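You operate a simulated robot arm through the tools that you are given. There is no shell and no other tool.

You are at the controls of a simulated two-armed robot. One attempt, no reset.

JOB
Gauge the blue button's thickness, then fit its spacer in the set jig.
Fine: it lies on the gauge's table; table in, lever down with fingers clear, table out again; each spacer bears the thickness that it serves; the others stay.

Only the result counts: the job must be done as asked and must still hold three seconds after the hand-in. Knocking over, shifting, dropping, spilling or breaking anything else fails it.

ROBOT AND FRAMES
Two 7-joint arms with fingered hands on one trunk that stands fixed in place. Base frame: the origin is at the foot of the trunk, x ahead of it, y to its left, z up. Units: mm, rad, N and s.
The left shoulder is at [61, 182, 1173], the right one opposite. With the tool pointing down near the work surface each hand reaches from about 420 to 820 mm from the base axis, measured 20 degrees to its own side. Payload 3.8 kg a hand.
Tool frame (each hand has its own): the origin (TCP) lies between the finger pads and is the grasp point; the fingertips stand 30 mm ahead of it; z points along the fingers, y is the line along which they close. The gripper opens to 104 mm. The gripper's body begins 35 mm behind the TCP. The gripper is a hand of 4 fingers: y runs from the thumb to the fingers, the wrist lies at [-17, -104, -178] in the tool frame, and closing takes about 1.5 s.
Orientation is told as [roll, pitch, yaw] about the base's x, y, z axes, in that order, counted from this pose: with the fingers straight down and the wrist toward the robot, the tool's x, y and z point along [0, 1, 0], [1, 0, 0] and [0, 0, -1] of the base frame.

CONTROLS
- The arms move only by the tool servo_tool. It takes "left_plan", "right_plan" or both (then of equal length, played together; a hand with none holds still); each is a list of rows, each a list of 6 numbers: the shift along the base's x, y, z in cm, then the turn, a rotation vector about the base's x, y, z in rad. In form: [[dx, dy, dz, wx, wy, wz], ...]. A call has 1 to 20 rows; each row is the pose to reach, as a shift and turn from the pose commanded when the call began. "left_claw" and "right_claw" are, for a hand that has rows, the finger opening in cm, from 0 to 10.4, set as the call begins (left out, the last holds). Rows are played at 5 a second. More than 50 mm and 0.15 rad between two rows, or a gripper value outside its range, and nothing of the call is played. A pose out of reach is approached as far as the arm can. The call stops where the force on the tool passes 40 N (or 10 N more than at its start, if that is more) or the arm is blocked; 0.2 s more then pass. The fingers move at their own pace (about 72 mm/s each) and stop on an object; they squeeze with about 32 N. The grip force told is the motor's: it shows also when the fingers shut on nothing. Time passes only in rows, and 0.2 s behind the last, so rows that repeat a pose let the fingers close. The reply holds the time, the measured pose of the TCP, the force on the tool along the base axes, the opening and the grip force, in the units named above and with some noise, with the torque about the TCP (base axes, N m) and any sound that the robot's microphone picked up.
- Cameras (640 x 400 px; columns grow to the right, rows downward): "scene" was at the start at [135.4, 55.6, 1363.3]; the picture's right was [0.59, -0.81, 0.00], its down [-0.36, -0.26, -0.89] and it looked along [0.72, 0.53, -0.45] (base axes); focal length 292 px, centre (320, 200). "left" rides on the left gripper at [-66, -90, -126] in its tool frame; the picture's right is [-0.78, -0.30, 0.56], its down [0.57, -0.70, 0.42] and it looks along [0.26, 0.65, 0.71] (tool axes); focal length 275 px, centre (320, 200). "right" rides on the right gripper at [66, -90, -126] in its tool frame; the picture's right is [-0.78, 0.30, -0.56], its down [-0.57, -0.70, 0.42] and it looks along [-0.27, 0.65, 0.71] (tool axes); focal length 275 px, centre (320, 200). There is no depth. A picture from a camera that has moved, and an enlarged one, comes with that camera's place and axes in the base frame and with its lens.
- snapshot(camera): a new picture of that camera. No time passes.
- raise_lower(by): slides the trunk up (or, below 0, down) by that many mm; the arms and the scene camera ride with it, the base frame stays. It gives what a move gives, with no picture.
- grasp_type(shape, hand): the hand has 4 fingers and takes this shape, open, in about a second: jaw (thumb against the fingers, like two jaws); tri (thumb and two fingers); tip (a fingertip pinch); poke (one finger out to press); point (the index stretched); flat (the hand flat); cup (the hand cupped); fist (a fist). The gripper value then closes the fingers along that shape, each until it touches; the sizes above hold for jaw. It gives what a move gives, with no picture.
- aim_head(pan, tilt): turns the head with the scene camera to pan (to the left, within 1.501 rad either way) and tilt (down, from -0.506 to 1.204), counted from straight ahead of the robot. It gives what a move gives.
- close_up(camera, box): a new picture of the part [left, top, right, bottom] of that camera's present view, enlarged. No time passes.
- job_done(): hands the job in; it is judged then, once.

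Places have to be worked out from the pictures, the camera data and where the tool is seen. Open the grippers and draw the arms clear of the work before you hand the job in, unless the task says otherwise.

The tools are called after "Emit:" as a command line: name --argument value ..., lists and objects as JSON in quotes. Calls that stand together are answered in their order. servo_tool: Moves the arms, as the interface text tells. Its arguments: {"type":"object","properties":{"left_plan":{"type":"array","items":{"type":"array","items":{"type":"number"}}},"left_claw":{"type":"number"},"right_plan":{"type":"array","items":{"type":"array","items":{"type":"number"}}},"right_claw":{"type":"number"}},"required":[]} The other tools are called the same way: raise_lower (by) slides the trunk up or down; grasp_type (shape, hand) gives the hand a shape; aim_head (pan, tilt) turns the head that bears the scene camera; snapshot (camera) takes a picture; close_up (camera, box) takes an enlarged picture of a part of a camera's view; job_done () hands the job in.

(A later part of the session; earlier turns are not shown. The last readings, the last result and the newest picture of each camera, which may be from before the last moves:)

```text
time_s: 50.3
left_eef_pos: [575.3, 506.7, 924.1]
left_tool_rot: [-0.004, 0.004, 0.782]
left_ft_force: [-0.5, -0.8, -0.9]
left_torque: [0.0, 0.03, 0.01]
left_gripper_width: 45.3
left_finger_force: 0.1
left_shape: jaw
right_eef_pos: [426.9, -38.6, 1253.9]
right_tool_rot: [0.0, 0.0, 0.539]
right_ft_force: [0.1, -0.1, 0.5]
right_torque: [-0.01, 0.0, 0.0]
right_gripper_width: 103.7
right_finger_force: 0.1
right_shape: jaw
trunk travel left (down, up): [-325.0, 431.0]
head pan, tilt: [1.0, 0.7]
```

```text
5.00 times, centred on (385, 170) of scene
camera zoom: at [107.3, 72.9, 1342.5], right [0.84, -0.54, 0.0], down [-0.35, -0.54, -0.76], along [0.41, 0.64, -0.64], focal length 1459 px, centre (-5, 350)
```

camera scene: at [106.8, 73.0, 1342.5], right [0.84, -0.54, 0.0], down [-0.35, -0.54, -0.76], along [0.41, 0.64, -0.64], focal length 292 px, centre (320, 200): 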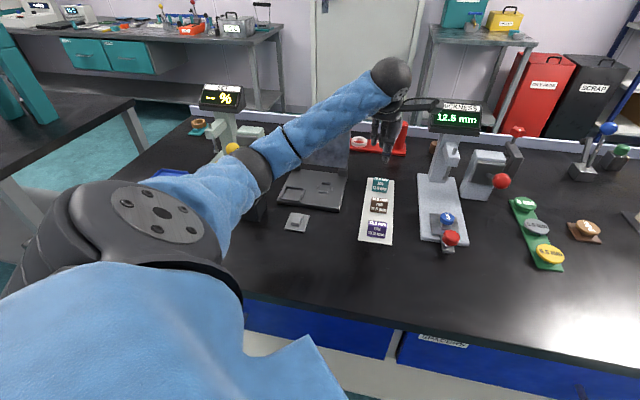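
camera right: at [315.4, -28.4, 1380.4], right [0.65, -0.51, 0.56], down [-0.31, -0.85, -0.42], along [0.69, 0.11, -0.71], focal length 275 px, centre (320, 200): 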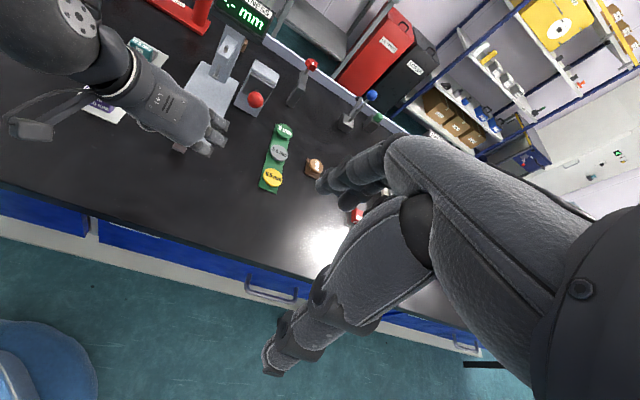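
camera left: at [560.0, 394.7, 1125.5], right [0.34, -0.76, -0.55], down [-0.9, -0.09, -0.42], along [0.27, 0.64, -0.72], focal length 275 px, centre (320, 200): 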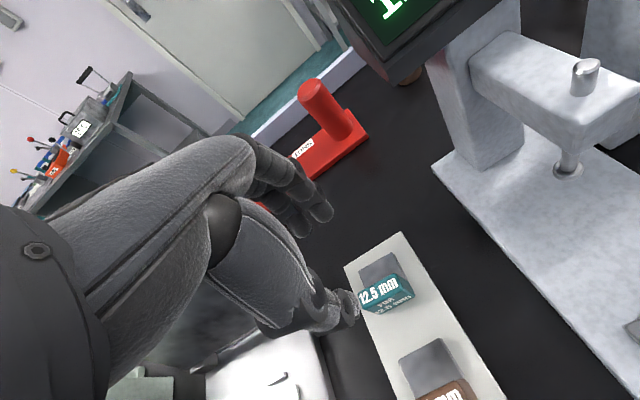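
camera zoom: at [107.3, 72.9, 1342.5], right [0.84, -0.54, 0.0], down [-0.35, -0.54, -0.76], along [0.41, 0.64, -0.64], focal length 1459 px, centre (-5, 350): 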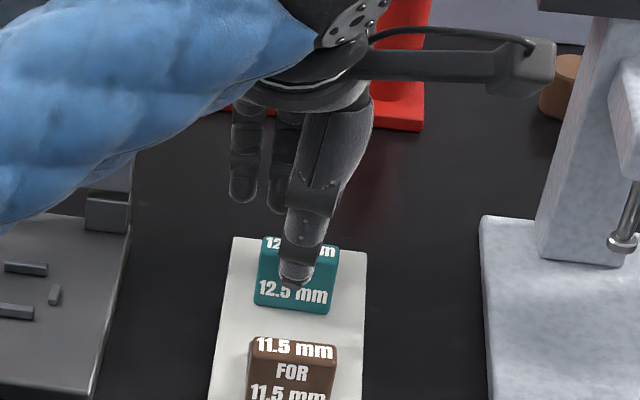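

Alignment is good in h; L suggests the tab is a few mm toward the thumb. I shift 3 mm toward −g and descend to bring the fingertips to z≈872 (just above the slab).

Emit:
servo_tool --left_plan '[[-0.2, -0.2, -0.6, 0, 0, 0], [-0.22, -0.22, -1.2, 0, 0, 0], [-0.22, -0.22, -1.7, 0, 0, 0], [-0.22, -0.22, -2.2, 0, 0, 0], [-0.22, -0.22, -2.2, 0, 0, 0]]' --left_claw 4.5

Emit:
close_up --camera "left" --box '[240, 170, 420, 330]'

Emit:
close_up --camera "scene" --box '[350, 130, 420, 210]'

```text
time_s: 51.5
left_eef_pos: [571.4, 503.0, 904.8]
left_tool_rot: [-0.005, 0.003, 0.78]
left_ft_force: [-0.2, -0.2, 2.2]
left_torque: [0.03, -0.04, -0.01]
left_gripper_width: 45.6
left_finger_force: 0.0
left_shape: jaw
right_eef_pos: [427.3, -38.9, 1254.4]
right_tool_rot: [-0.001, -0.002, 0.54]
right_ft_force: [-0.6, 0.5, -0.3]
right_torque: [-0.01, 0.01, 0.01]
right_gripper_width: 103.8
right_finger_force: 0.1
right_shape: jaw
trunk travel left (down, up): [-325.0, 431.0]
head pan, tilt: [1.0, 0.7]
```

```text
2.50 times, centred on (330, 250) of left
camera zoom: at [555.5, 394.0, 1031.3], right [0.34, -0.76, -0.55], down [-0.9, -0.09, -0.42], along [0.27, 0.64, -0.72], focal length 688 px, centre (295, 75)
```

zoom: 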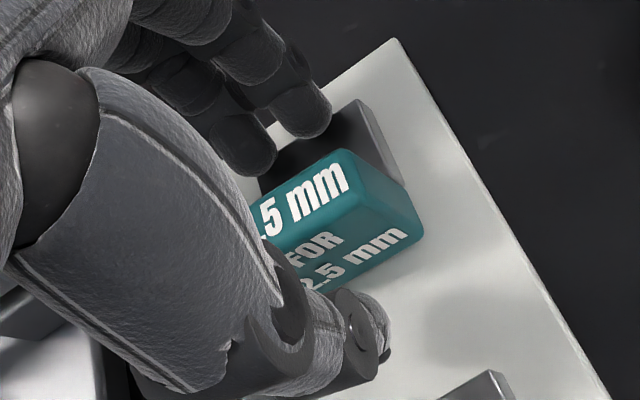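

```text
5.00 times, centred on (385, 170) of scene
camera zoom: at [107.2, 72.8, 1342.5], right [0.84, -0.54, 0.0], down [-0.35, -0.54, -0.76], along [0.41, 0.64, -0.64], focal length 1459 px, centre (-5, 350)
```

zoom: 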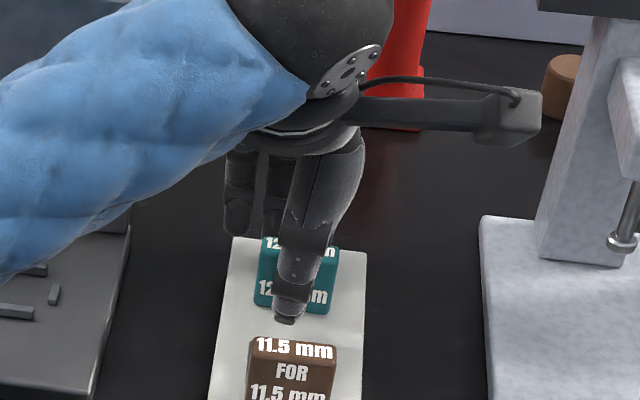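

Light 2 N upward contact, so a fingertip is just touching the slab; I rise 2 mm and close on the tab.

Emit:
servo_tool --left_plan '[[0, 0, 0.2, 0, 0, 0], [0, 0, 0.2, 0, 0, 0], [0, 0, 0.2, 0, 0, 0], [0, 0, 0.2, 0, 0, 0], [0, 0, 0.2, 0, 0, 0], [0, 0, 0.2, 0, 0, 0], [0, 0, 0.2, 0, 0, 0]]' --left_claw 0.5

Emit:
close_up --camera "left" --box '[240, 170, 420, 330]'

Emit:
close_up --camera "scene" --box '[350, 130, 420, 210]'

Emit:
close_up --camera "right" --box '[80, 10, 160, 80]'

```text
time_s: 53.1
left_eef_pos: [572.7, 502.0, 906.5]
left_tool_rot: [-0.004, 0.004, 0.783]
left_ft_force: [1.1, -0.5, 4.7]
left_torque: [0.15, -0.05, -0.01]
left_gripper_width: 15.1
left_finger_force: 31.8
left_shape: jaw
right_eef_pos: [426.5, -39.8, 1254.3]
right_tool_rot: [0.0, 0.002, 0.538]
right_ft_force: [-0.4, -0.6, -0.3]
right_torque: [-0.01, -0.01, -0.01]
right_gripper_width: 103.6
right_finger_force: 0.0
right_shape: jaw
trunk travel left (down, up): [-325.0, 431.0]
head pan, tilt: [1.0, 0.7]
```

```text
2.50 times, centred on (330, 250) of left
camera zoom: at [555.3, 393.6, 1033.2], right [0.34, -0.76, -0.55], down [-0.9, -0.09, -0.42], along [0.27, 0.64, -0.72], focal length 688 px, centre (295, 75)
```

zoom: 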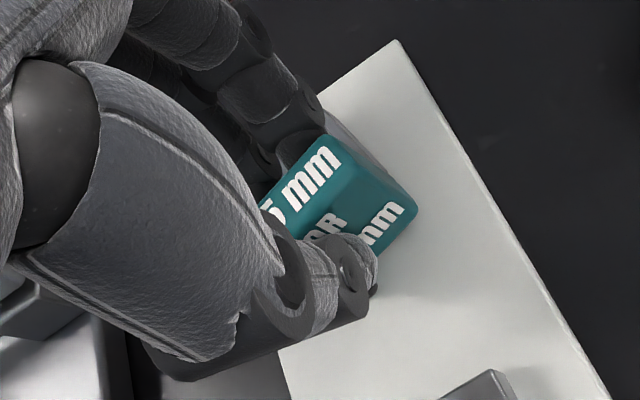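

```text
5.00 times, centred on (385, 170) of scene
camera zoom: at [107.1, 72.4, 1342.5], right [0.84, -0.54, 0.0], down [-0.35, -0.54, -0.77], along [0.41, 0.64, -0.64], focal length 1459 px, centre (-5, 350)
```

zoom: 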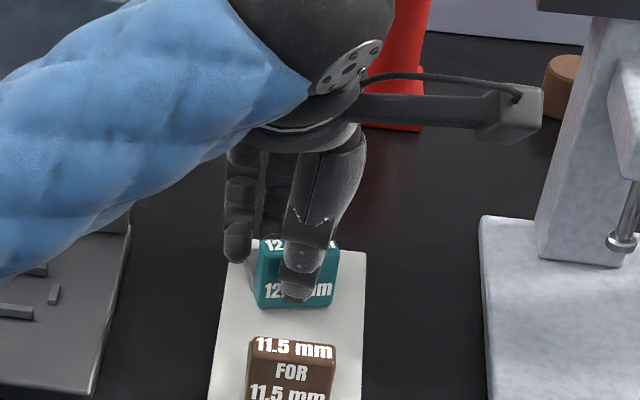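

```text
5.71 times, centred on (120, 45) of right
camera zoom: at [315.6, -28.8, 1380.3], right [0.65, -0.51, 0.56], down [-0.31, -0.85, -0.42], along [0.69, 0.11, -0.71], focal length 1573 px, centre (1463, 1086)
```

zoom: 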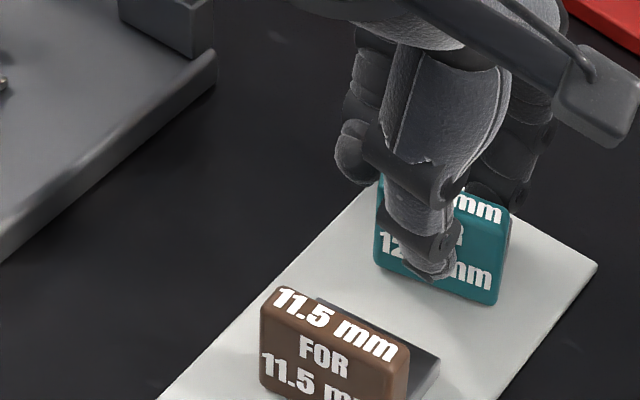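

Gripped at 15.1 mm, but the spacer seems to have yawed a bit in the grasp. I look closer before lifting.

Emit:
close_up --camera "scene" --box '[365, 160, 405, 195]'

Emit:
close_up --camera "left" --box '[300, 200, 400, 290]'

Emit:
close_up --camera "right" --box '[95, 30, 145, 70]'

```text
11.43 times, centred on (385, 178) of scene
camera zoom: at [107.1, 72.4, 1342.5], right [0.84, -0.54, 0.0], down [-0.35, -0.54, -0.77], along [0.41, 0.64, -0.64], focal length 3334 px, centre (-423, 457)
```

zoom: 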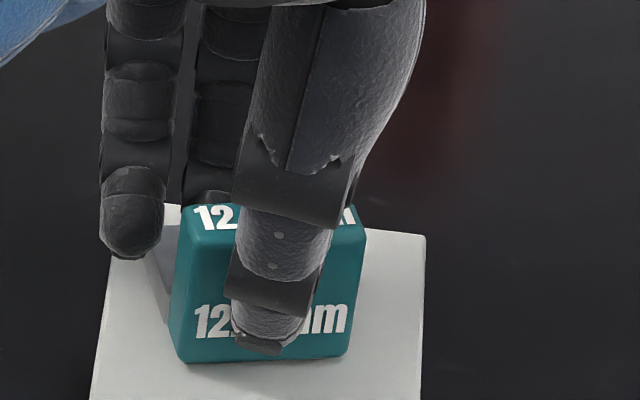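

```text
4.44 times, centred on (350, 245) of left
camera zoom: at [555.3, 393.6, 1033.2], right [0.34, -0.76, -0.55], down [-0.9, -0.09, -0.42], along [0.27, 0.64, -0.72], focal length 1224 px, centre (187, 0)
```

zoom: 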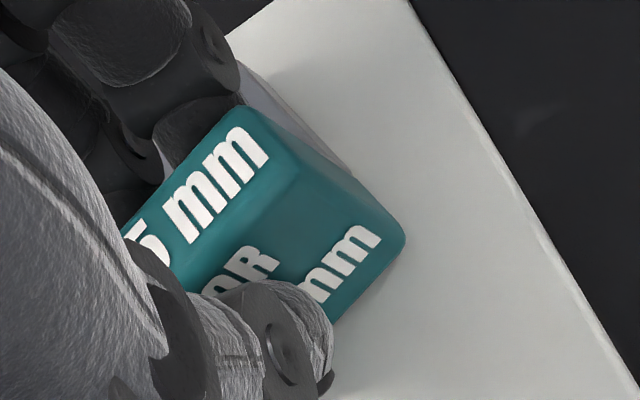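

```text
10.00 times, centred on (120, 50) of right
camera zoom: at [315.6, -28.8, 1380.3], right [0.65, -0.51, 0.56], down [-0.31, -0.85, -0.42], along [0.69, 0.11, -0.71], focal length 2753 px, centre (2320, 1700)
```

zoom: 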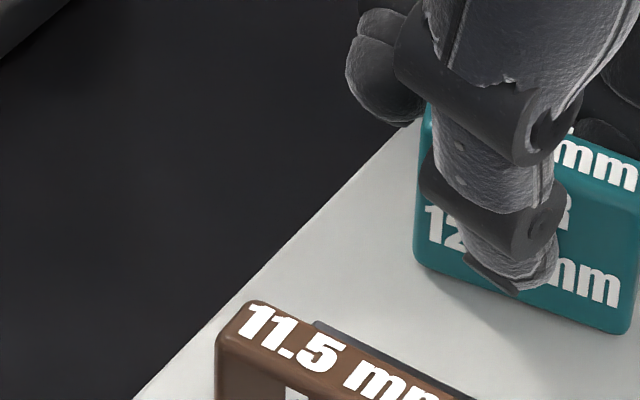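

The spacer has rotated ~16° counter-clockwise in the grip but is held firmly. I lift it straight up 60 mm and check that it holds steady and neighbours are untouched.

Emit:
servo_tool --left_plan '[[0, 0, 0.5, 0, 0, 0], [0, 0, 1.2, 0, 0, 0], [0, 0, 2.2, 0, 0, 0], [0, 0, 3.5, 0, 0, 0], [0, 0, 5, 0, 0, 0], [0, 0, 6.5, 0, 0, 0], [0, 0, 6.5, 0, 0, 0]]'

Emit:
close_up --camera "scene" --box '[350, 110, 430, 190]'

Emit:
close_up --camera "left" --box '[280, 190, 420, 310]'

Emit:
close_up --camera "right" --box '[70, 0, 170, 80]'

Emit:
snapshot --camera "scene"

```text
time_s: 54.7
left_eef_pos: [571.0, 503.6, 970.5]
left_tool_rot: [-0.002, 0.002, 0.782]
left_ft_force: [0.0, -0.5, -0.8]
left_torque: [0.01, 0.01, -0.03]
left_gripper_width: 14.2
left_finger_force: 32.1
left_shape: jaw
right_eef_pos: [428.4, -37.7, 1254.0]
right_tool_rot: [0.0, 0.001, 0.539]
right_ft_force: [-0.3, -0.4, 0.4]
right_torque: [-0.03, 0.0, 0.01]
right_gripper_width: 103.7
right_finger_force: 0.1
right_shape: jaw
trunk travel left (down, up): [-325.0, 431.0]
head pan, tilt: [1.0, 0.7]
```

```text
5.00 times, centred on (390, 150) of scene
camera zoom: at [107.5, 73.1, 1342.4], right [0.84, -0.54, 0.0], down [-0.35, -0.54, -0.76], along [0.41, 0.64, -0.64], focal length 1459 px, centre (-30, 450)
```

zoom: 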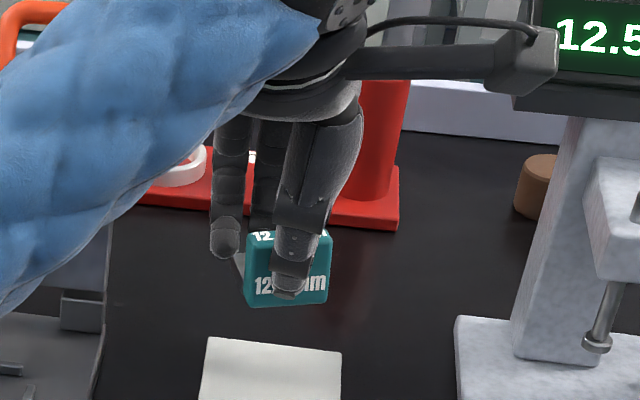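

```text
3.33 times, centred on (350, 250) of left
camera zoom: at [555.0, 394.6, 1097.5], right [0.34, -0.76, -0.55], down [-0.9, -0.09, -0.42], along [0.27, 0.64, -0.72], focal length 918 px, centre (220, 33)
```

zoom: 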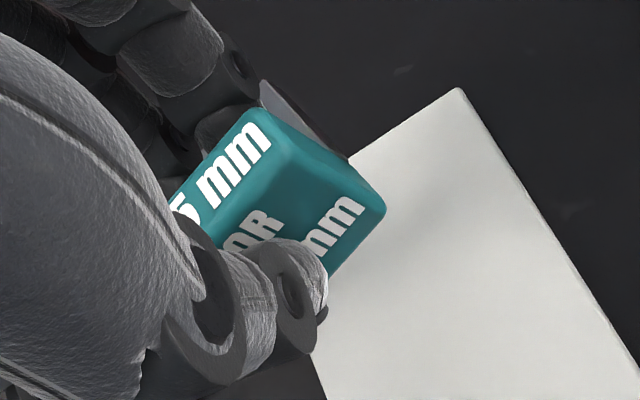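

```text
5.00 times, centred on (120, 40) of right
camera zoom: at [316.1, -28.1, 1380.2], right [0.65, -0.51, 0.56], down [-0.31, -0.85, -0.42], along [0.69, 0.11, -0.71], focal length 1376 px, centre (1320, 1000)
```

zoom: 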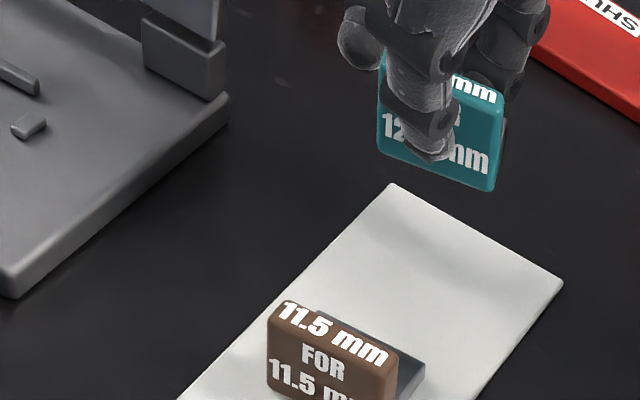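

```text
taken
camera scene: at [107.5, 73.1, 1342.4], right [0.84, -0.54, 0.0], down [-0.35, -0.54, -0.76], along [0.41, 0.64, -0.64], focal length 292 px, centre (320, 200)
```

scene: 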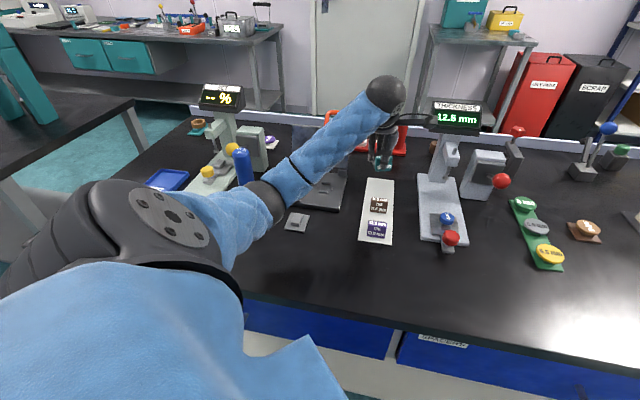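

Spacer is held level, rotated ≈18° CCW relative to the jig axes; the other two spacers are undisturbed. I raise, move back along −g (to stay clear of the jig's lid), then across to above the square frame while yawing the hand −0.315 rad to square it up.

Emit:
servo_tool --left_plan '[[0, 0, 1.5, 0, 0, 0], [0, 0, 3.2, 0, 0, 0], [-2, -2, 3.2, 0, 0, 0], [-4, -4, 3.2, 0, 0, 0], [-6, -6, 3.2, 0, 0, 0], [-8.4, -3.9, 3.2, 0, 0, -0.045], [-10.8, -1.8, 3.2, 0, 0, -0.09], [-13.2, 0.3, 3.2, 0, 0, -0.135], [-15.6, 2.4, 3.2, 0, 0, -0.18], [-18, 4.5, 3.2, 0, 0, -0.225], [-20.4, 6.6, 3.2, 0, 0, -0.27], [-22.76, 8.64, 3.2, 0, 0, -0.315], [-22.76, 8.64, 3.2, 0, 0, -0.315]]'

Emit:
snapshot --camera "scene"

Emit:
snapshot --camera "left"

Emit:
snapshot --camera "right"

```text
time_s: 57.5
left_eef_pos: [343.8, 589.6, 1003.9]
left_tool_rot: [-0.002, 0.004, 0.465]
left_ft_force: [0.6, -0.2, -1.4]
left_torque: [-0.01, 0.02, -0.01]
left_gripper_width: 14.6
left_finger_force: 31.9
left_shape: jaw
right_eef_pos: [427.5, -40.1, 1253.7]
right_tool_rot: [0.0, 0.003, 0.537]
right_ft_force: [0.4, -1.0, -0.1]
right_torque: [0.04, -0.03, 0.01]
right_gripper_width: 103.7
right_finger_force: 0.0
right_shape: jaw
trunk travel left (down, up): [-325.0, 431.0]
head pan, tilt: [1.0, 0.7]
```

```text
taken
camera scene: at [107.7, 72.8, 1342.4], right [0.84, -0.54, 0.0], down [-0.35, -0.54, -0.76], along [0.41, 0.64, -0.64], focal length 292 px, centre (320, 200)
```

scene: 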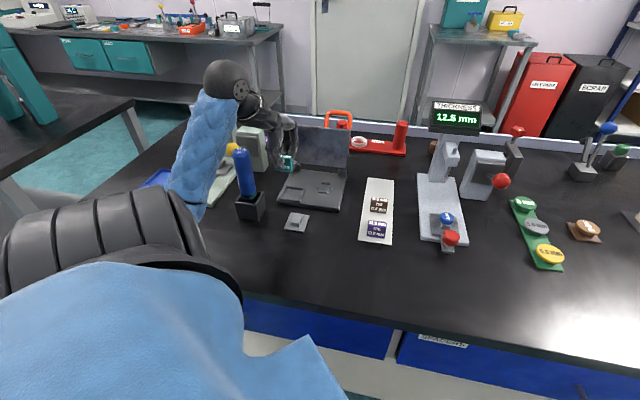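

```text
taken
camera left: at [294.3, 491.2, 1130.8], right [0.08, -0.83, -0.55], down [-0.89, 0.19, -0.42], along [0.46, 0.53, -0.72], focal length 275 px, centre (320, 200)
```

left: 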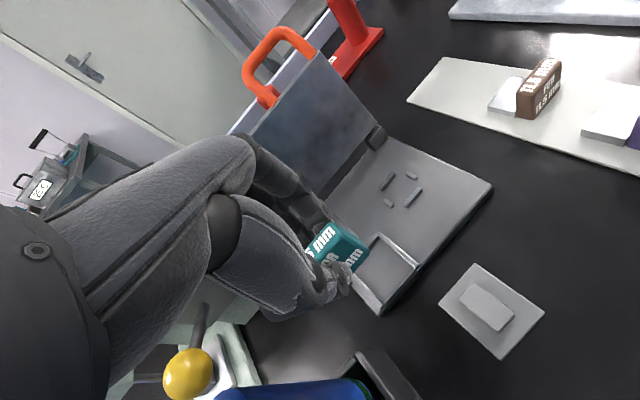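

```text
taken
camera right: at [316.2, -28.4, 1380.1], right [0.65, -0.51, 0.56], down [-0.31, -0.85, -0.42], along [0.69, 0.11, -0.71], focal length 275 px, centre (320, 200)
```

right: 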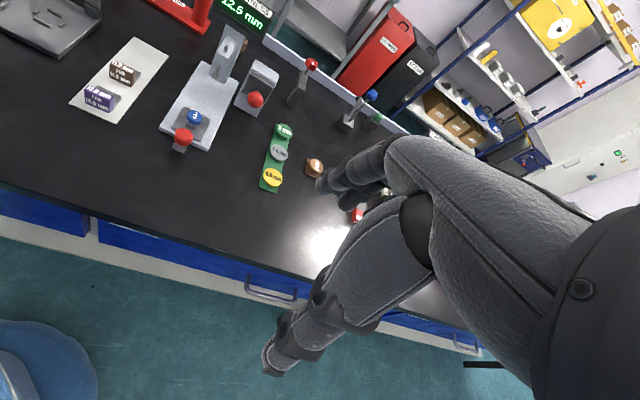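

The spacer hovers above the jig with nothing touched. I zoom in from the scene and left cameras to measure its position and yaw relative to the frame.

Emit:
close_up --camera "scene" --box '[260, 130, 350, 215]'

Emit:
close_up --camera "left" --box '[290, 200, 440, 320]'

```text
4.71 times, centred on (305, 172) of scene
camera zoom: at [107.7, 72.8, 1342.4], right [0.84, -0.54, 0.0], down [-0.35, -0.54, -0.76], along [0.41, 0.64, -0.64], focal length 1373 px, centre (391, 329)
```

zoom: 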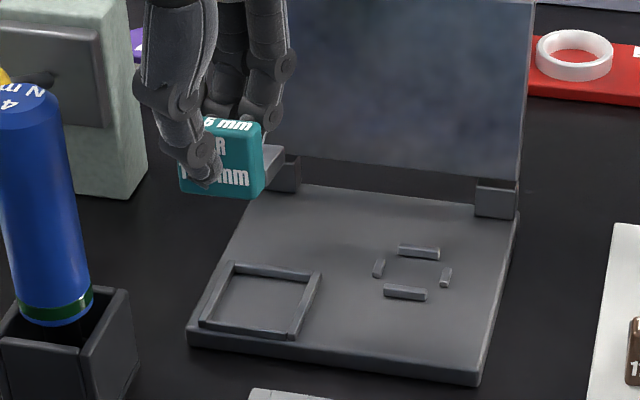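

```text
3.33 times, centred on (365, 260) of left
camera zoom: at [294.3, 491.2, 1130.8], right [0.08, -0.83, -0.55], down [-0.89, 0.19, -0.42], along [0.46, 0.53, -0.72], focal length 918 px, centre (170, 0)
```

zoom: 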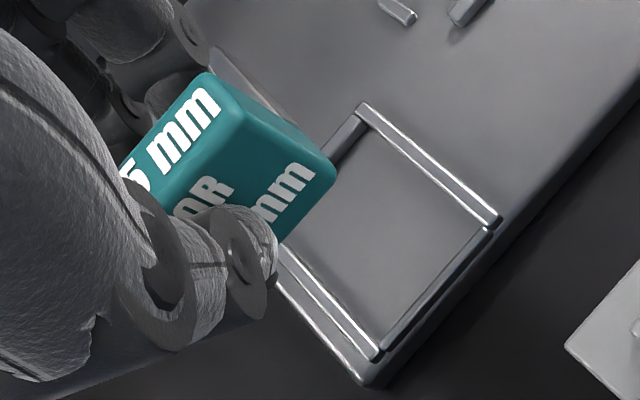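

The yaw still looks a few degrees short. I zoom in tighter to measure it.

Emit:
close_up --camera "scene" --box '[278, 150, 326, 180]'

Emit:
close_up --camera "scene" --box '[270, 175, 350, 215]'

```text
13.33 times, centred on (302, 165) of scene
camera zoom: at [107.7, 72.8, 1342.4], right [0.84, -0.54, 0.0], down [-0.35, -0.54, -0.76], along [0.41, 0.64, -0.64], focal length 3890 px, centre (560, 667)
```

zoom: 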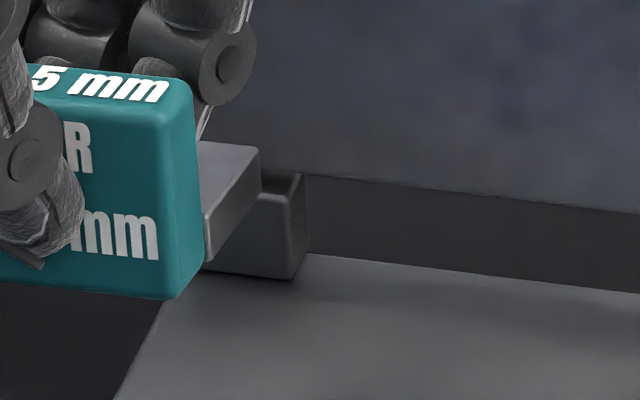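

```text
8.00 times, centred on (310, 195) of scene
camera zoom: at [107.7, 72.8, 1342.4], right [0.84, -0.54, 0.0], down [-0.35, -0.54, -0.76], along [0.41, 0.64, -0.64], focal length 2334 px, centre (400, 240)
```

zoom: 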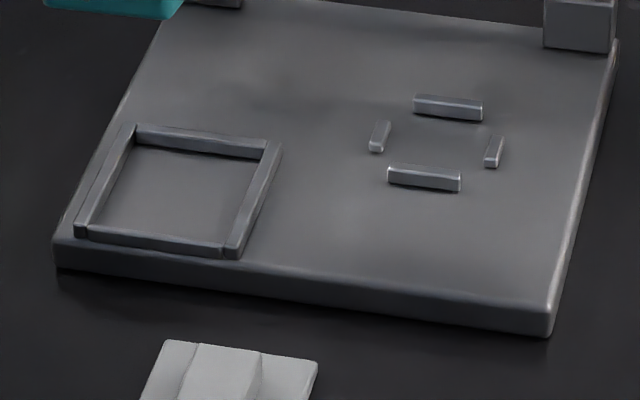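

I zoom the left camera onto the spacer and frame to compare edge directions precisely.

Emit:
close_up --camera "left" --box '[310, 205, 400, 265]'

Emit:
close_up --camera "left" --box '[350, 220, 440, 320]'

```text
6.67 times, centred on (355, 235) of left
camera zoom: at [294.3, 491.2, 1130.8], right [0.08, -0.83, -0.55], down [-0.89, 0.19, -0.42], along [0.46, 0.53, -0.72], focal length 1835 px, centre (87, -33)
```

zoom: 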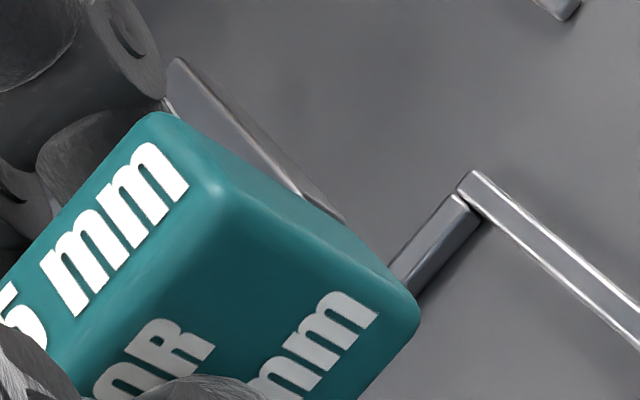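

```text
4.00 times, centred on (395, 270) of left
camera zoom: at [294.3, 491.2, 1130.8], right [0.08, -0.83, -0.55], down [-0.89, 0.19, -0.42], along [0.46, 0.53, -0.72], focal length 1101 px, centre (20, -80)
```

zoom: 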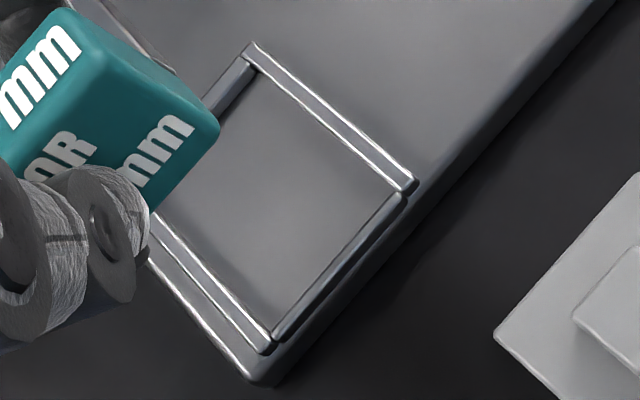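

Yaw looks within ~2°. Comparing spacer and frame in the same images, the spacer needs about +9.5 mm along h and +4 mm along g. I apply that and descend to ~15 mm above the rim.

Emit:
servo_tool --left_plan '[[0.5, -0.2, -1.2, 0, 0, 0], [0.95, -0.39, -2.6, 0, 0, 0], [0.95, -0.39, -4.2, 0, 0, 0], [0.95, -0.39, -5.6, 0, 0, 0], [0.95, -0.39, -6.4, 0, 0, 0], [0.95, -0.39, -6.4, 0, 0, 0]]'

Emit:
close_up --camera "scene" --box '[270, 165, 350, 215]'

Emit:
close_up --camera "left" --box '[290, 190, 410, 290]'

Emit:
snapshot --camera "scene"

```text
time_s: 58.9
left_eef_pos: [353.9, 585.0, 939.4]
left_tool_rot: [-0.004, 0.005, 0.469]
left_ft_force: [0.3, 0.4, -1.3]
left_torque: [0.01, 0.0, 0.02]
left_gripper_width: 14.4
left_finger_force: 31.9
left_shape: jaw
right_eef_pos: [426.6, -39.5, 1253.0]
right_tool_rot: [-0.001, 0.001, 0.54]
right_ft_force: [-0.1, -0.4, -0.6]
right_torque: [0.0, -0.05, 0.01]
right_gripper_width: 103.7
right_finger_force: 0.0
right_shape: jaw
trunk travel left (down, up): [-325.0, 431.0]
head pan, tilt: [1.0, 0.7]
```

```text
8.00 times, centred on (310, 190) of scene
camera zoom: at [107.4, 73.0, 1342.4], right [0.84, -0.54, 0.0], down [-0.35, -0.54, -0.76], along [0.41, 0.64, -0.64], focal length 2334 px, centre (400, 280)
```

zoom: 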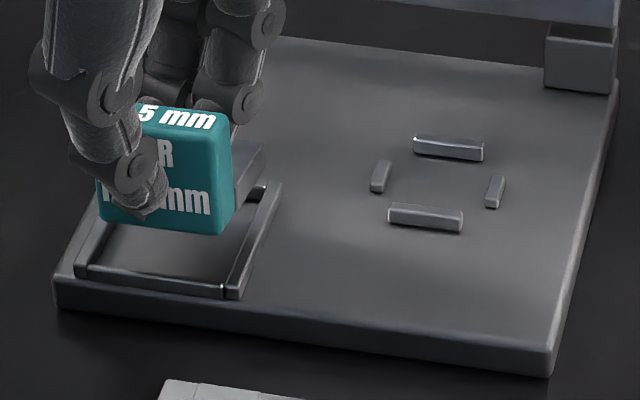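

```text
4.00 times, centred on (350, 240) of left
camera zoom: at [303.8, 486.6, 1065.8], right [0.08, -0.83, -0.55], down [-0.89, 0.19, -0.42], along [0.46, 0.53, -0.72], focal length 1101 px, centre (200, 40)
```

zoom: 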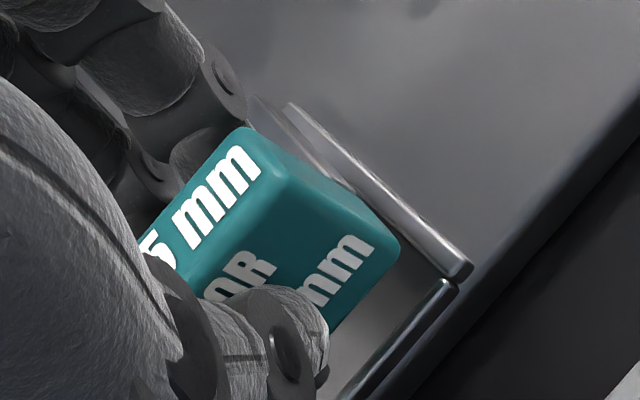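

```text
taken
camera scene: at [107.4, 73.0, 1342.4], right [0.84, -0.54, 0.0], down [-0.35, -0.54, -0.76], along [0.41, 0.64, -0.64], focal length 292 px, centre (320, 200)
```

scene: 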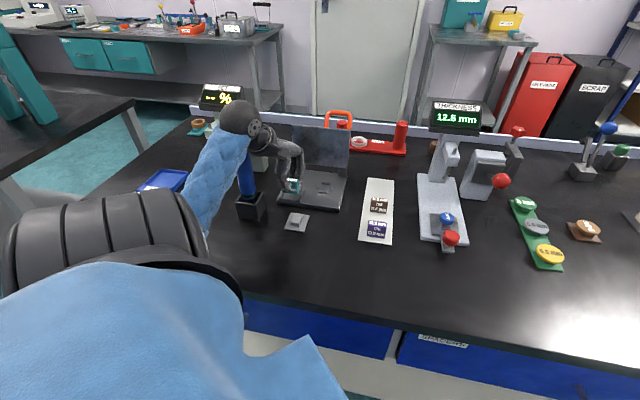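

Scene and left views agree: nearly centred; a small tweak of +2 mm g, −1 mm h. I lower 16 mm with it so the slab just enters the frame, then check.

Emit:
servo_tool --left_plan '[[0.07, 0.21, -0.3, 0, 0, 0], [0.07, 0.21, -0.7, 0, 0, 0], [0.07, 0.21, -1.1, 0, 0, 0], [0.07, 0.21, -1.4, 0, 0, 0], [0.07, 0.21, -1.6, 0, 0, 0], [0.07, 0.21, -1.6, 0, 0, 0]]'

Emit:
close_up --camera "scene" --box '[270, 165, 350, 215]'

Emit:
close_up --camera "left" --box '[290, 190, 410, 290]'

```text
time_s: 60.3
left_eef_pos: [354.8, 587.6, 922.7]
left_tool_rot: [-0.001, 0.002, 0.468]
left_ft_force: [0.2, 0.6, 2.6]
left_torque: [0.04, 0.12, 0.07]
left_gripper_width: 14.3
left_finger_force: 32.1
left_shape: jaw
right_eef_pos: [426.2, -39.4, 1254.1]
right_tool_rot: [0.0, -0.001, 0.54]
right_ft_force: [0.1, 0.8, 0.5]
right_torque: [0.01, 0.01, -0.01]
right_gripper_width: 103.9
right_finger_force: 0.1
right_shape: jaw
trunk travel left (down, up): [-325.0, 431.0]
head pan, tilt: [1.0, 0.7]
```

```text
8.00 times, centred on (310, 190) of scene
camera zoom: at [107.2, 72.6, 1342.5], right [0.84, -0.54, 0.0], down [-0.35, -0.54, -0.77], along [0.41, 0.64, -0.64], focal length 2334 px, centre (400, 280)
```

zoom: 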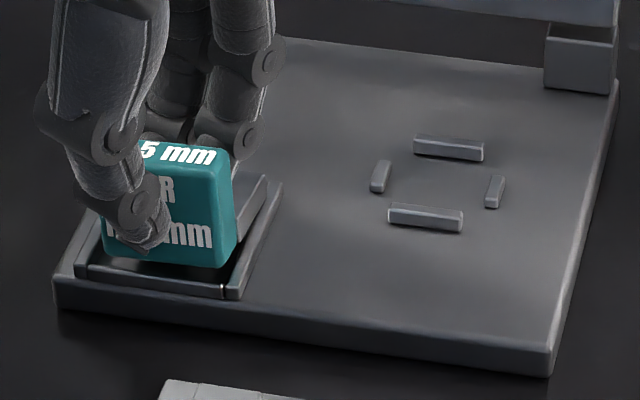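

```text
4.00 times, centred on (350, 240) of left
camera zoom: at [304.7, 488.9, 1050.3], right [0.08, -0.83, -0.55], down [-0.88, 0.19, -0.42], along [0.46, 0.53, -0.72], focal length 1101 px, centre (200, 40)
```

zoom: 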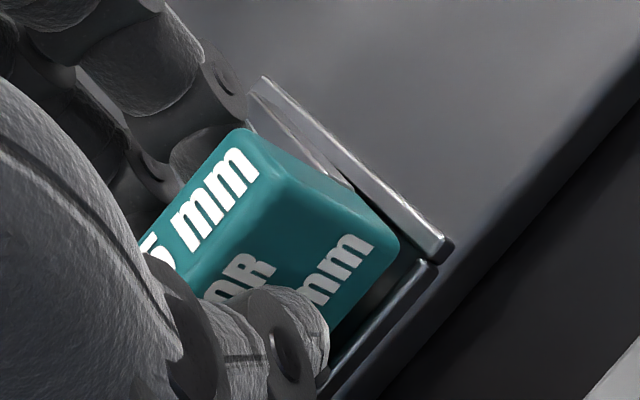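

The slab appears inside the frame bars on both sides, with a light touch (2.6 N) from its slightly low far edge. I lower a few mm more, gently.

Emit:
servo_tool --left_plan '[[0, 0, -0.15, 0, 0, 0], [0, 0, -0.3, 0, 0, 0], [0, 0, -0.3, 0, 0, 0]]'

Emit:
close_up --camera "scene" --box '[278, 172, 326, 208]'

Emit:
close_up --camera "left" --box '[310, 200, 400, 270]'

```text
time_s: 61.1
left_eef_pos: [352.9, 586.8, 919.8]
left_tool_rot: [-0.001, 0.001, 0.468]
left_ft_force: [-0.5, 0.2, 5.8]
left_torque: [0.06, -0.03, 0.1]
left_gripper_width: 14.6
left_finger_force: 31.8
left_shape: jaw
right_eef_pos: [427.1, -39.4, 1253.6]
right_tool_rot: [0.0, 0.001, 0.539]
right_ft_force: [0.2, -0.7, -0.7]
right_torque: [0.03, -0.02, 0.02]
right_gripper_width: 103.6
right_finger_force: 0.1
right_shape: jaw
trunk travel left (down, up): [-325.0, 431.0]
head pan, tilt: [1.0, 0.7]
```

```text
11.11 times, centred on (302, 190) of scene
camera zoom: at [106.9, 72.2, 1342.6], right [0.84, -0.54, 0.0], down [-0.35, -0.54, -0.77], along [0.41, 0.64, -0.64], focal length 3241 px, centre (520, 311)
```

zoom: 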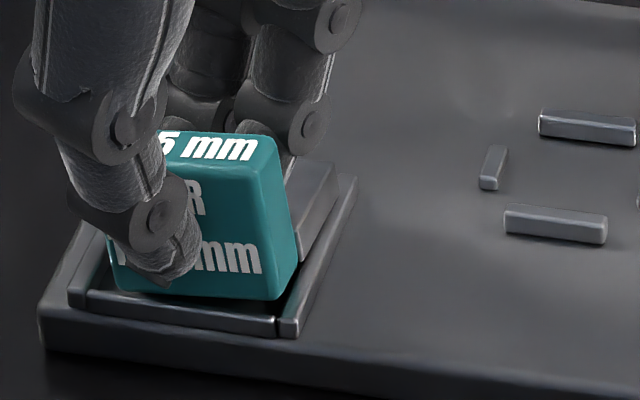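

```text
5.71 times, centred on (355, 235) of left
camera zoom: at [304.5, 489.1, 1047.1], right [0.08, -0.83, -0.55], down [-0.88, 0.19, -0.42], along [0.46, 0.53, -0.72], focal length 1573 px, centre (120, 0)
```

zoom: 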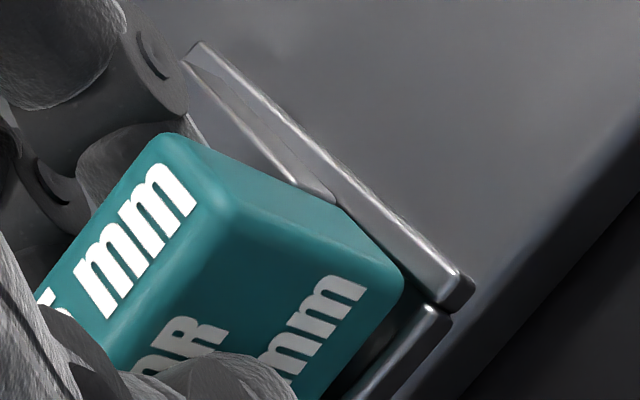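

The slab lies inside the bars with its far edge on the floor (5.8 N) and the tab end ~3 mm high. I lower 2.5 mm more to level it, then inspect.

Emit:
servo_tool --left_plan '[[0, 0, -0.12, 0, 0, 0], [0, 0, -0.25, 0, 0, 0], [0, 0, -0.25, 0, 0, 0]]'

Emit:
close_up --camera "scene" --box '[278, 172, 326, 208]'

Emit:
close_up --camera "left" --box '[310, 200, 400, 270]'

```text
time_s: 61.9
left_eef_pos: [353.8, 587.6, 918.5]
left_tool_rot: [-0.002, 0.004, 0.468]
left_ft_force: [-0.7, -0.7, 8.6]
left_torque: [0.12, -0.16, 0.07]
left_gripper_width: 14.2
left_finger_force: 32.8
left_shape: jaw
right_eef_pos: [426.4, -40.0, 1255.5]
right_tool_rot: [-0.001, 0.001, 0.538]
right_ft_force: [0.9, -0.3, -0.6]
right_torque: [0.01, -0.01, 0.01]
right_gripper_width: 103.9
right_finger_force: 0.1
right_shape: jaw
trunk travel left (down, up): [-325.0, 431.0]
head pan, tilt: [1.0, 0.7]
```

```text
11.11 times, centred on (302, 190) of scene
camera zoom: at [106.7, 72.0, 1342.6], right [0.84, -0.54, 0.0], down [-0.35, -0.54, -0.77], along [0.41, 0.64, -0.64], focal length 3241 px, centre (520, 311)
```

zoom: 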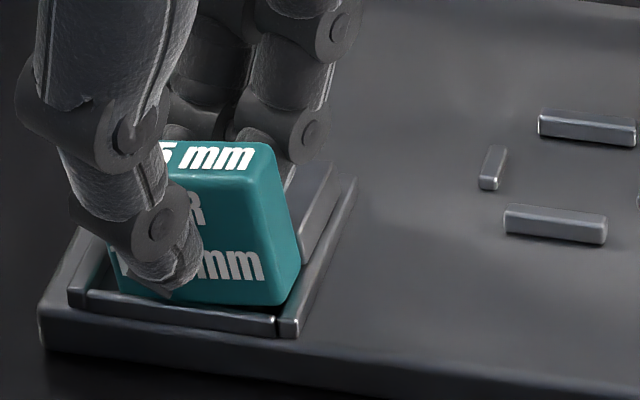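

```text
5.71 times, centred on (355, 235) of left
camera zoom: at [304.7, 489.1, 1044.9], right [0.08, -0.83, -0.55], down [-0.88, 0.19, -0.42], along [0.46, 0.53, -0.72], focal length 1573 px, centre (120, 0)
```

zoom: 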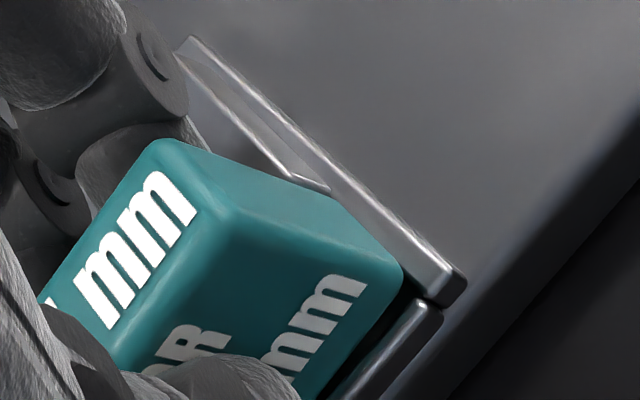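

It's essentially seated (tab bottom within ~2 mm of the floor). I press 1 mm more and then open the fingers slightly to release it.

Emit:
servo_tool --left_plan '[[0, 0, -0.1, 0, 0, 0], [0, 0, -0.1, 0, 0, 0]]'

Emit:
servo_tool --left_plan '[[0, 0, 0, 0, 0, 0], [0, 0, 0, 0, 0, 0], [0, 0, 0, 0, 0, 0], [0, 0, 0, 0, 0, 0]]' --left_claw 3.0

Emit:
close_up --camera "scene" --box '[278, 172, 326, 208]'

Emit:
close_up --camera "left" --box '[310, 200, 400, 270]'

```text
time_s: 62.5
left_eef_pos: [354.0, 587.8, 918.1]
left_tool_rot: [-0.003, 0.002, 0.469]
left_ft_force: [-1.3, -0.5, 11.8]
left_torque: [0.11, -0.06, 0.04]
left_gripper_width: 14.4
left_finger_force: 31.9
left_shape: jaw
right_eef_pos: [426.4, -39.6, 1255.3]
right_tool_rot: [-0.002, -0.001, 0.54]
right_ft_force: [-0.5, 1.0, 0.0]
right_torque: [-0.02, -0.01, 0.01]
right_gripper_width: 104.0
right_finger_force: 0.0
right_shape: jaw
trunk travel left (down, up): [-325.0, 431.0]
head pan, tilt: [1.0, 0.7]
```

```text
time_s: 63.5
left_eef_pos: [354.0, 586.7, 918.5]
left_tool_rot: [0.0, 0.001, 0.468]
left_ft_force: [-2.2, 1.0, 10.5]
left_torque: [0.01, -0.05, -0.01]
left_gripper_width: 28.9
left_finger_force: 0.1
left_shape: jaw
right_eef_pos: [425.2, -39.0, 1254.6]
right_tool_rot: [0.001, 0.001, 0.54]
right_ft_force: [0.9, 0.1, -0.5]
right_torque: [-0.02, -0.02, -0.01]
right_gripper_width: 103.7
right_finger_force: 0.1
right_shape: jaw
trunk travel left (down, up): [-325.0, 431.0]
head pan, tilt: [1.0, 0.7]
```

```text
11.11 times, centred on (302, 190) of scene
camera zoom: at [106.4, 71.9, 1342.6], right [0.84, -0.54, 0.0], down [-0.35, -0.54, -0.77], along [0.41, 0.64, -0.64], focal length 3241 px, centre (520, 311)
```

zoom: 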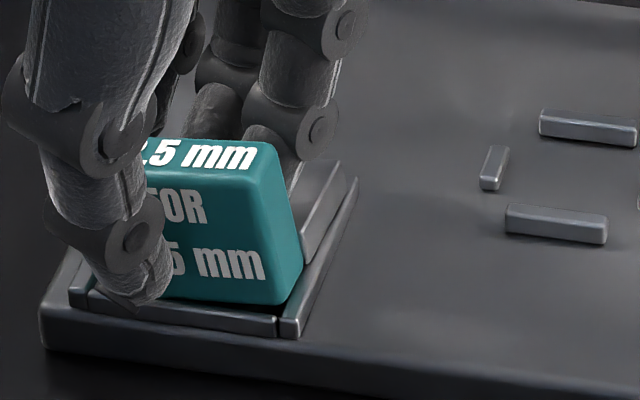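

```text
5.71 times, centred on (355, 235) of left
camera zoom: at [304.6, 489.2, 1044.2], right [0.08, -0.83, -0.55], down [-0.88, 0.19, -0.42], along [0.46, 0.53, -0.72], focal length 1573 px, centre (120, 0)
```

zoom: 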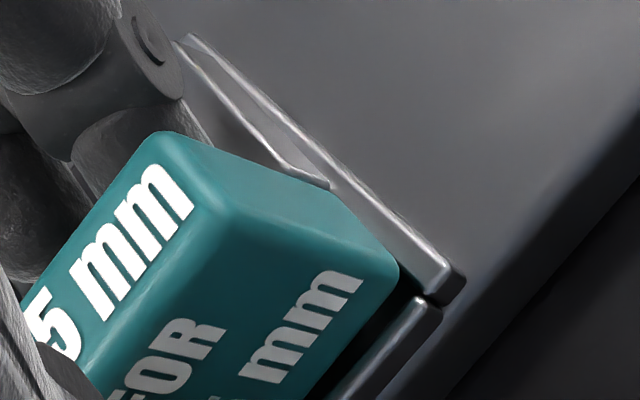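

Released; the remaining 10 N is the fingertips resting on the slab. I unload by rising 5 mm, open wider, and then lift straight up.

Emit:
servo_tool --left_plan '[[0, 0, 0.3, 0, 0, 0], [0, 0, 0.6, 0, 0, 0]]' --left_claw 3.0

Emit:
servo_tool --left_plan '[[0, 0, 0, 0, 0, 0], [0, 0, 0, 0, 0, 0], [0, 0, 0, 0, 0, 0], [0, 0, 1, 0, 0, 0], [0, 0, 2.5, 0, 0, 0], [0, 0, 4.5, 0, 0, 0], [0, 0, 6.5, 0, 0, 0], [0, 0, 8.5, 0, 0, 0]]' --left_claw 5.0

Emit:
close_up --camera "scene" --box '[270, 165, 350, 215]'

Emit:
close_up --camera "left" --box '[310, 200, 430, 310]'

```text
time_s: 64.1
left_eef_pos: [353.5, 587.3, 920.7]
left_tool_rot: [-0.003, 0.007, 0.467]
left_ft_force: [0.4, -0.5, -0.1]
left_torque: [0.04, -0.02, 0.05]
left_gripper_width: 29.6
left_finger_force: 0.1
left_shape: jaw
right_eef_pos: [426.4, -39.1, 1254.6]
right_tool_rot: [0.0, 0.001, 0.541]
right_ft_force: [1.4, 0.6, 0.2]
right_torque: [0.01, 0.05, 0.0]
right_gripper_width: 103.7
right_finger_force: 0.0
right_shape: jaw
trunk travel left (down, up): [-325.0, 431.0]
head pan, tilt: [1.0, 0.7]
```

```text
time_s: 65.9
left_eef_pos: [355.3, 588.4, 1005.4]
left_tool_rot: [0.0, 0.003, 0.469]
left_ft_force: [-0.5, -0.3, -0.3]
left_torque: [-0.02, 0.01, 0.02]
left_gripper_width: 49.8
left_finger_force: 0.2
left_shape: jaw
right_eef_pos: [427.8, -39.0, 1254.3]
right_tool_rot: [0.0, 0.0, 0.539]
right_ft_force: [-0.3, -0.2, 0.7]
right_torque: [-0.03, 0.03, -0.02]
right_gripper_width: 104.0
right_finger_force: 0.0
right_shape: jaw
trunk travel left (down, up): [-325.0, 431.0]
head pan, tilt: [1.0, 0.7]
```

```text
8.00 times, centred on (310, 190) of scene
camera zoom: at [107.3, 72.8, 1342.4], right [0.84, -0.54, 0.0], down [-0.35, -0.54, -0.76], along [0.41, 0.64, -0.64], focal length 2334 px, centre (400, 280)
```

zoom: 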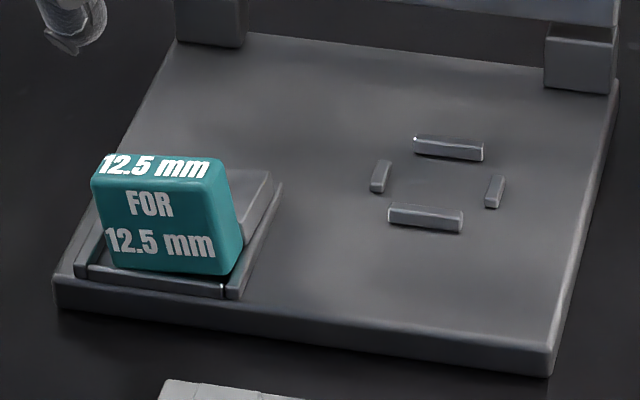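

```text
3.64 times, centred on (370, 255) of left
camera zoom: at [305.7, 489.8, 1132.9], right [0.08, -0.83, -0.55], down [-0.89, 0.19, -0.42], along [0.46, 0.53, -0.72], focal length 1001 px, centre (138, 0)
```

zoom: 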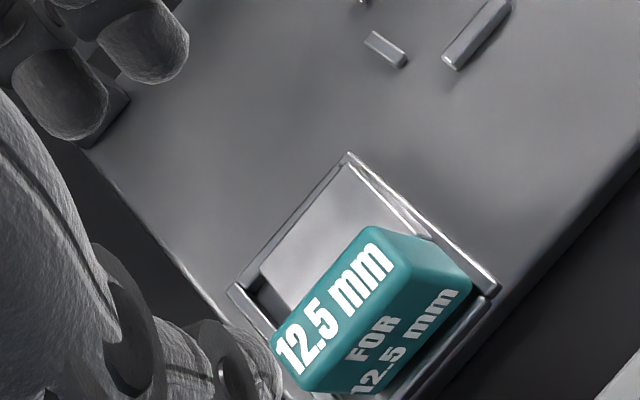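

The spacer sits in the frame, but it may be slightly cocked. I zoom in to check it's fully down and flat.

Emit:
close_up --camera "scene" --box '[276, 178, 312, 208]'

Emit:
close_up --camera "left" --box '[340, 230, 420, 310]'

```text
13.33 times, centred on (294, 193) of scene
camera zoom: at [107.3, 72.8, 1342.4], right [0.84, -0.54, 0.0], down [-0.35, -0.54, -0.76], along [0.41, 0.64, -0.64], focal length 3890 px, centre (667, 293)
```

zoom: 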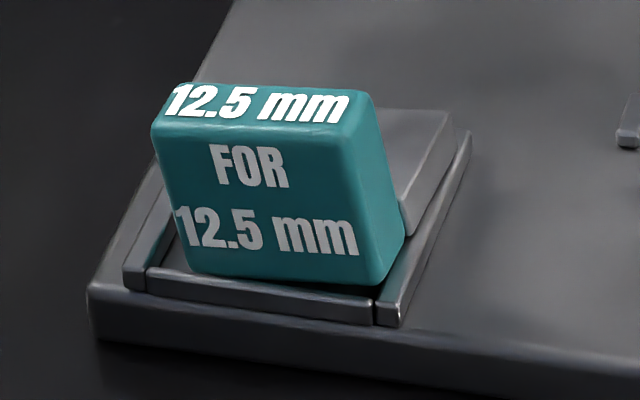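

```text
5.00 times, centred on (380, 270) of left
camera zoom: at [305.7, 489.8, 1132.9], right [0.08, -0.83, -0.55], down [-0.89, 0.19, -0.42], along [0.46, 0.53, -0.72], focal length 1376 px, centre (20, -150)
```

zoom: 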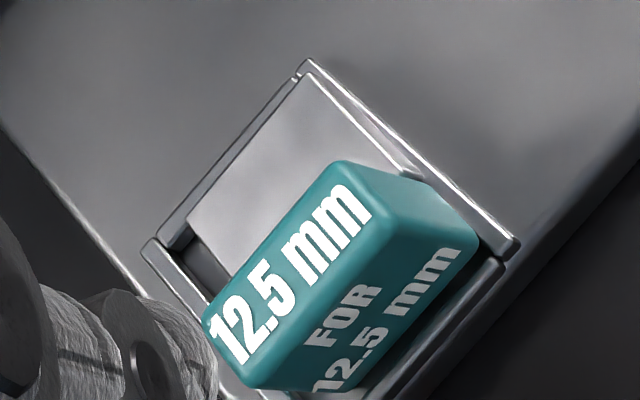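

The view shows the slab's far-right corner riding on the right-hand bar (spacer ~4° clockwise, ~1–2 mm too far right; slab ≈42 mm in a ≈44 mm frame). I'll regrasp it in the same hand pose: descend with fingers open first.

Emit:
servo_tool --left_plan '[[0, 0, -2, 0, 0, 0], [0, 0, -4, 0, 0, 0], [0, 0, -6, 0, 0, 0], [0, 0, -7.4, 0, 0, 0], [0, 0, -8.1, 0, 0, 0], [0, 0, -8.1, 0, 0, 0]]' --left_claw 4.0

Emit:
close_up --camera "scene" --box '[270, 165, 326, 208]'

Emit:
close_up --camera "left" --box '[290, 190, 410, 290]'

```text
time_s: 67.3
left_eef_pos: [354.3, 588.4, 925.5]
left_tool_rot: [-0.003, 0.005, 0.467]
left_ft_force: [0.0, -0.3, 0.2]
left_torque: [-0.01, -0.04, 0.0]
left_gripper_width: 40.6
left_finger_force: 0.1
left_shape: jaw
right_eef_pos: [426.5, -38.9, 1254.2]
right_tool_rot: [0.0, -0.001, 0.539]
right_ft_force: [-0.1, 0.5, -0.8]
right_torque: [0.01, -0.02, -0.03]
right_gripper_width: 103.7
right_finger_force: 0.1
right_shape: jaw
trunk travel left (down, up): [-325.0, 431.0]
head pan, tilt: [1.0, 0.7]
```

```text
9.30 times, centred on (298, 186) of scene
camera zoom: at [107.3, 72.9, 1342.4], right [0.84, -0.54, 0.0], down [-0.35, -0.54, -0.76], along [0.41, 0.64, -0.64], focal length 2714 px, centre (525, 326)
```

zoom: 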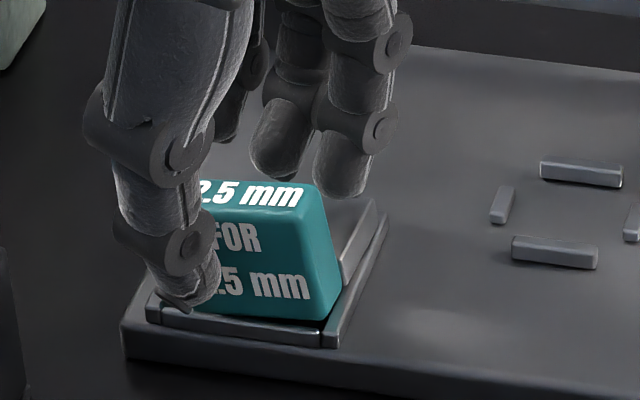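

```text
4.00 times, centred on (350, 240) of left
camera zoom: at [305.6, 489.3, 1052.7], right [0.08, -0.83, -0.55], down [-0.88, 0.19, -0.42], along [0.46, 0.53, -0.72], focal length 1101 px, centre (200, 40)
```

zoom: 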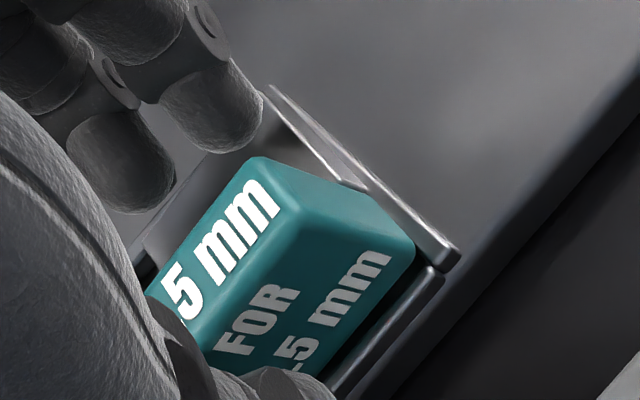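

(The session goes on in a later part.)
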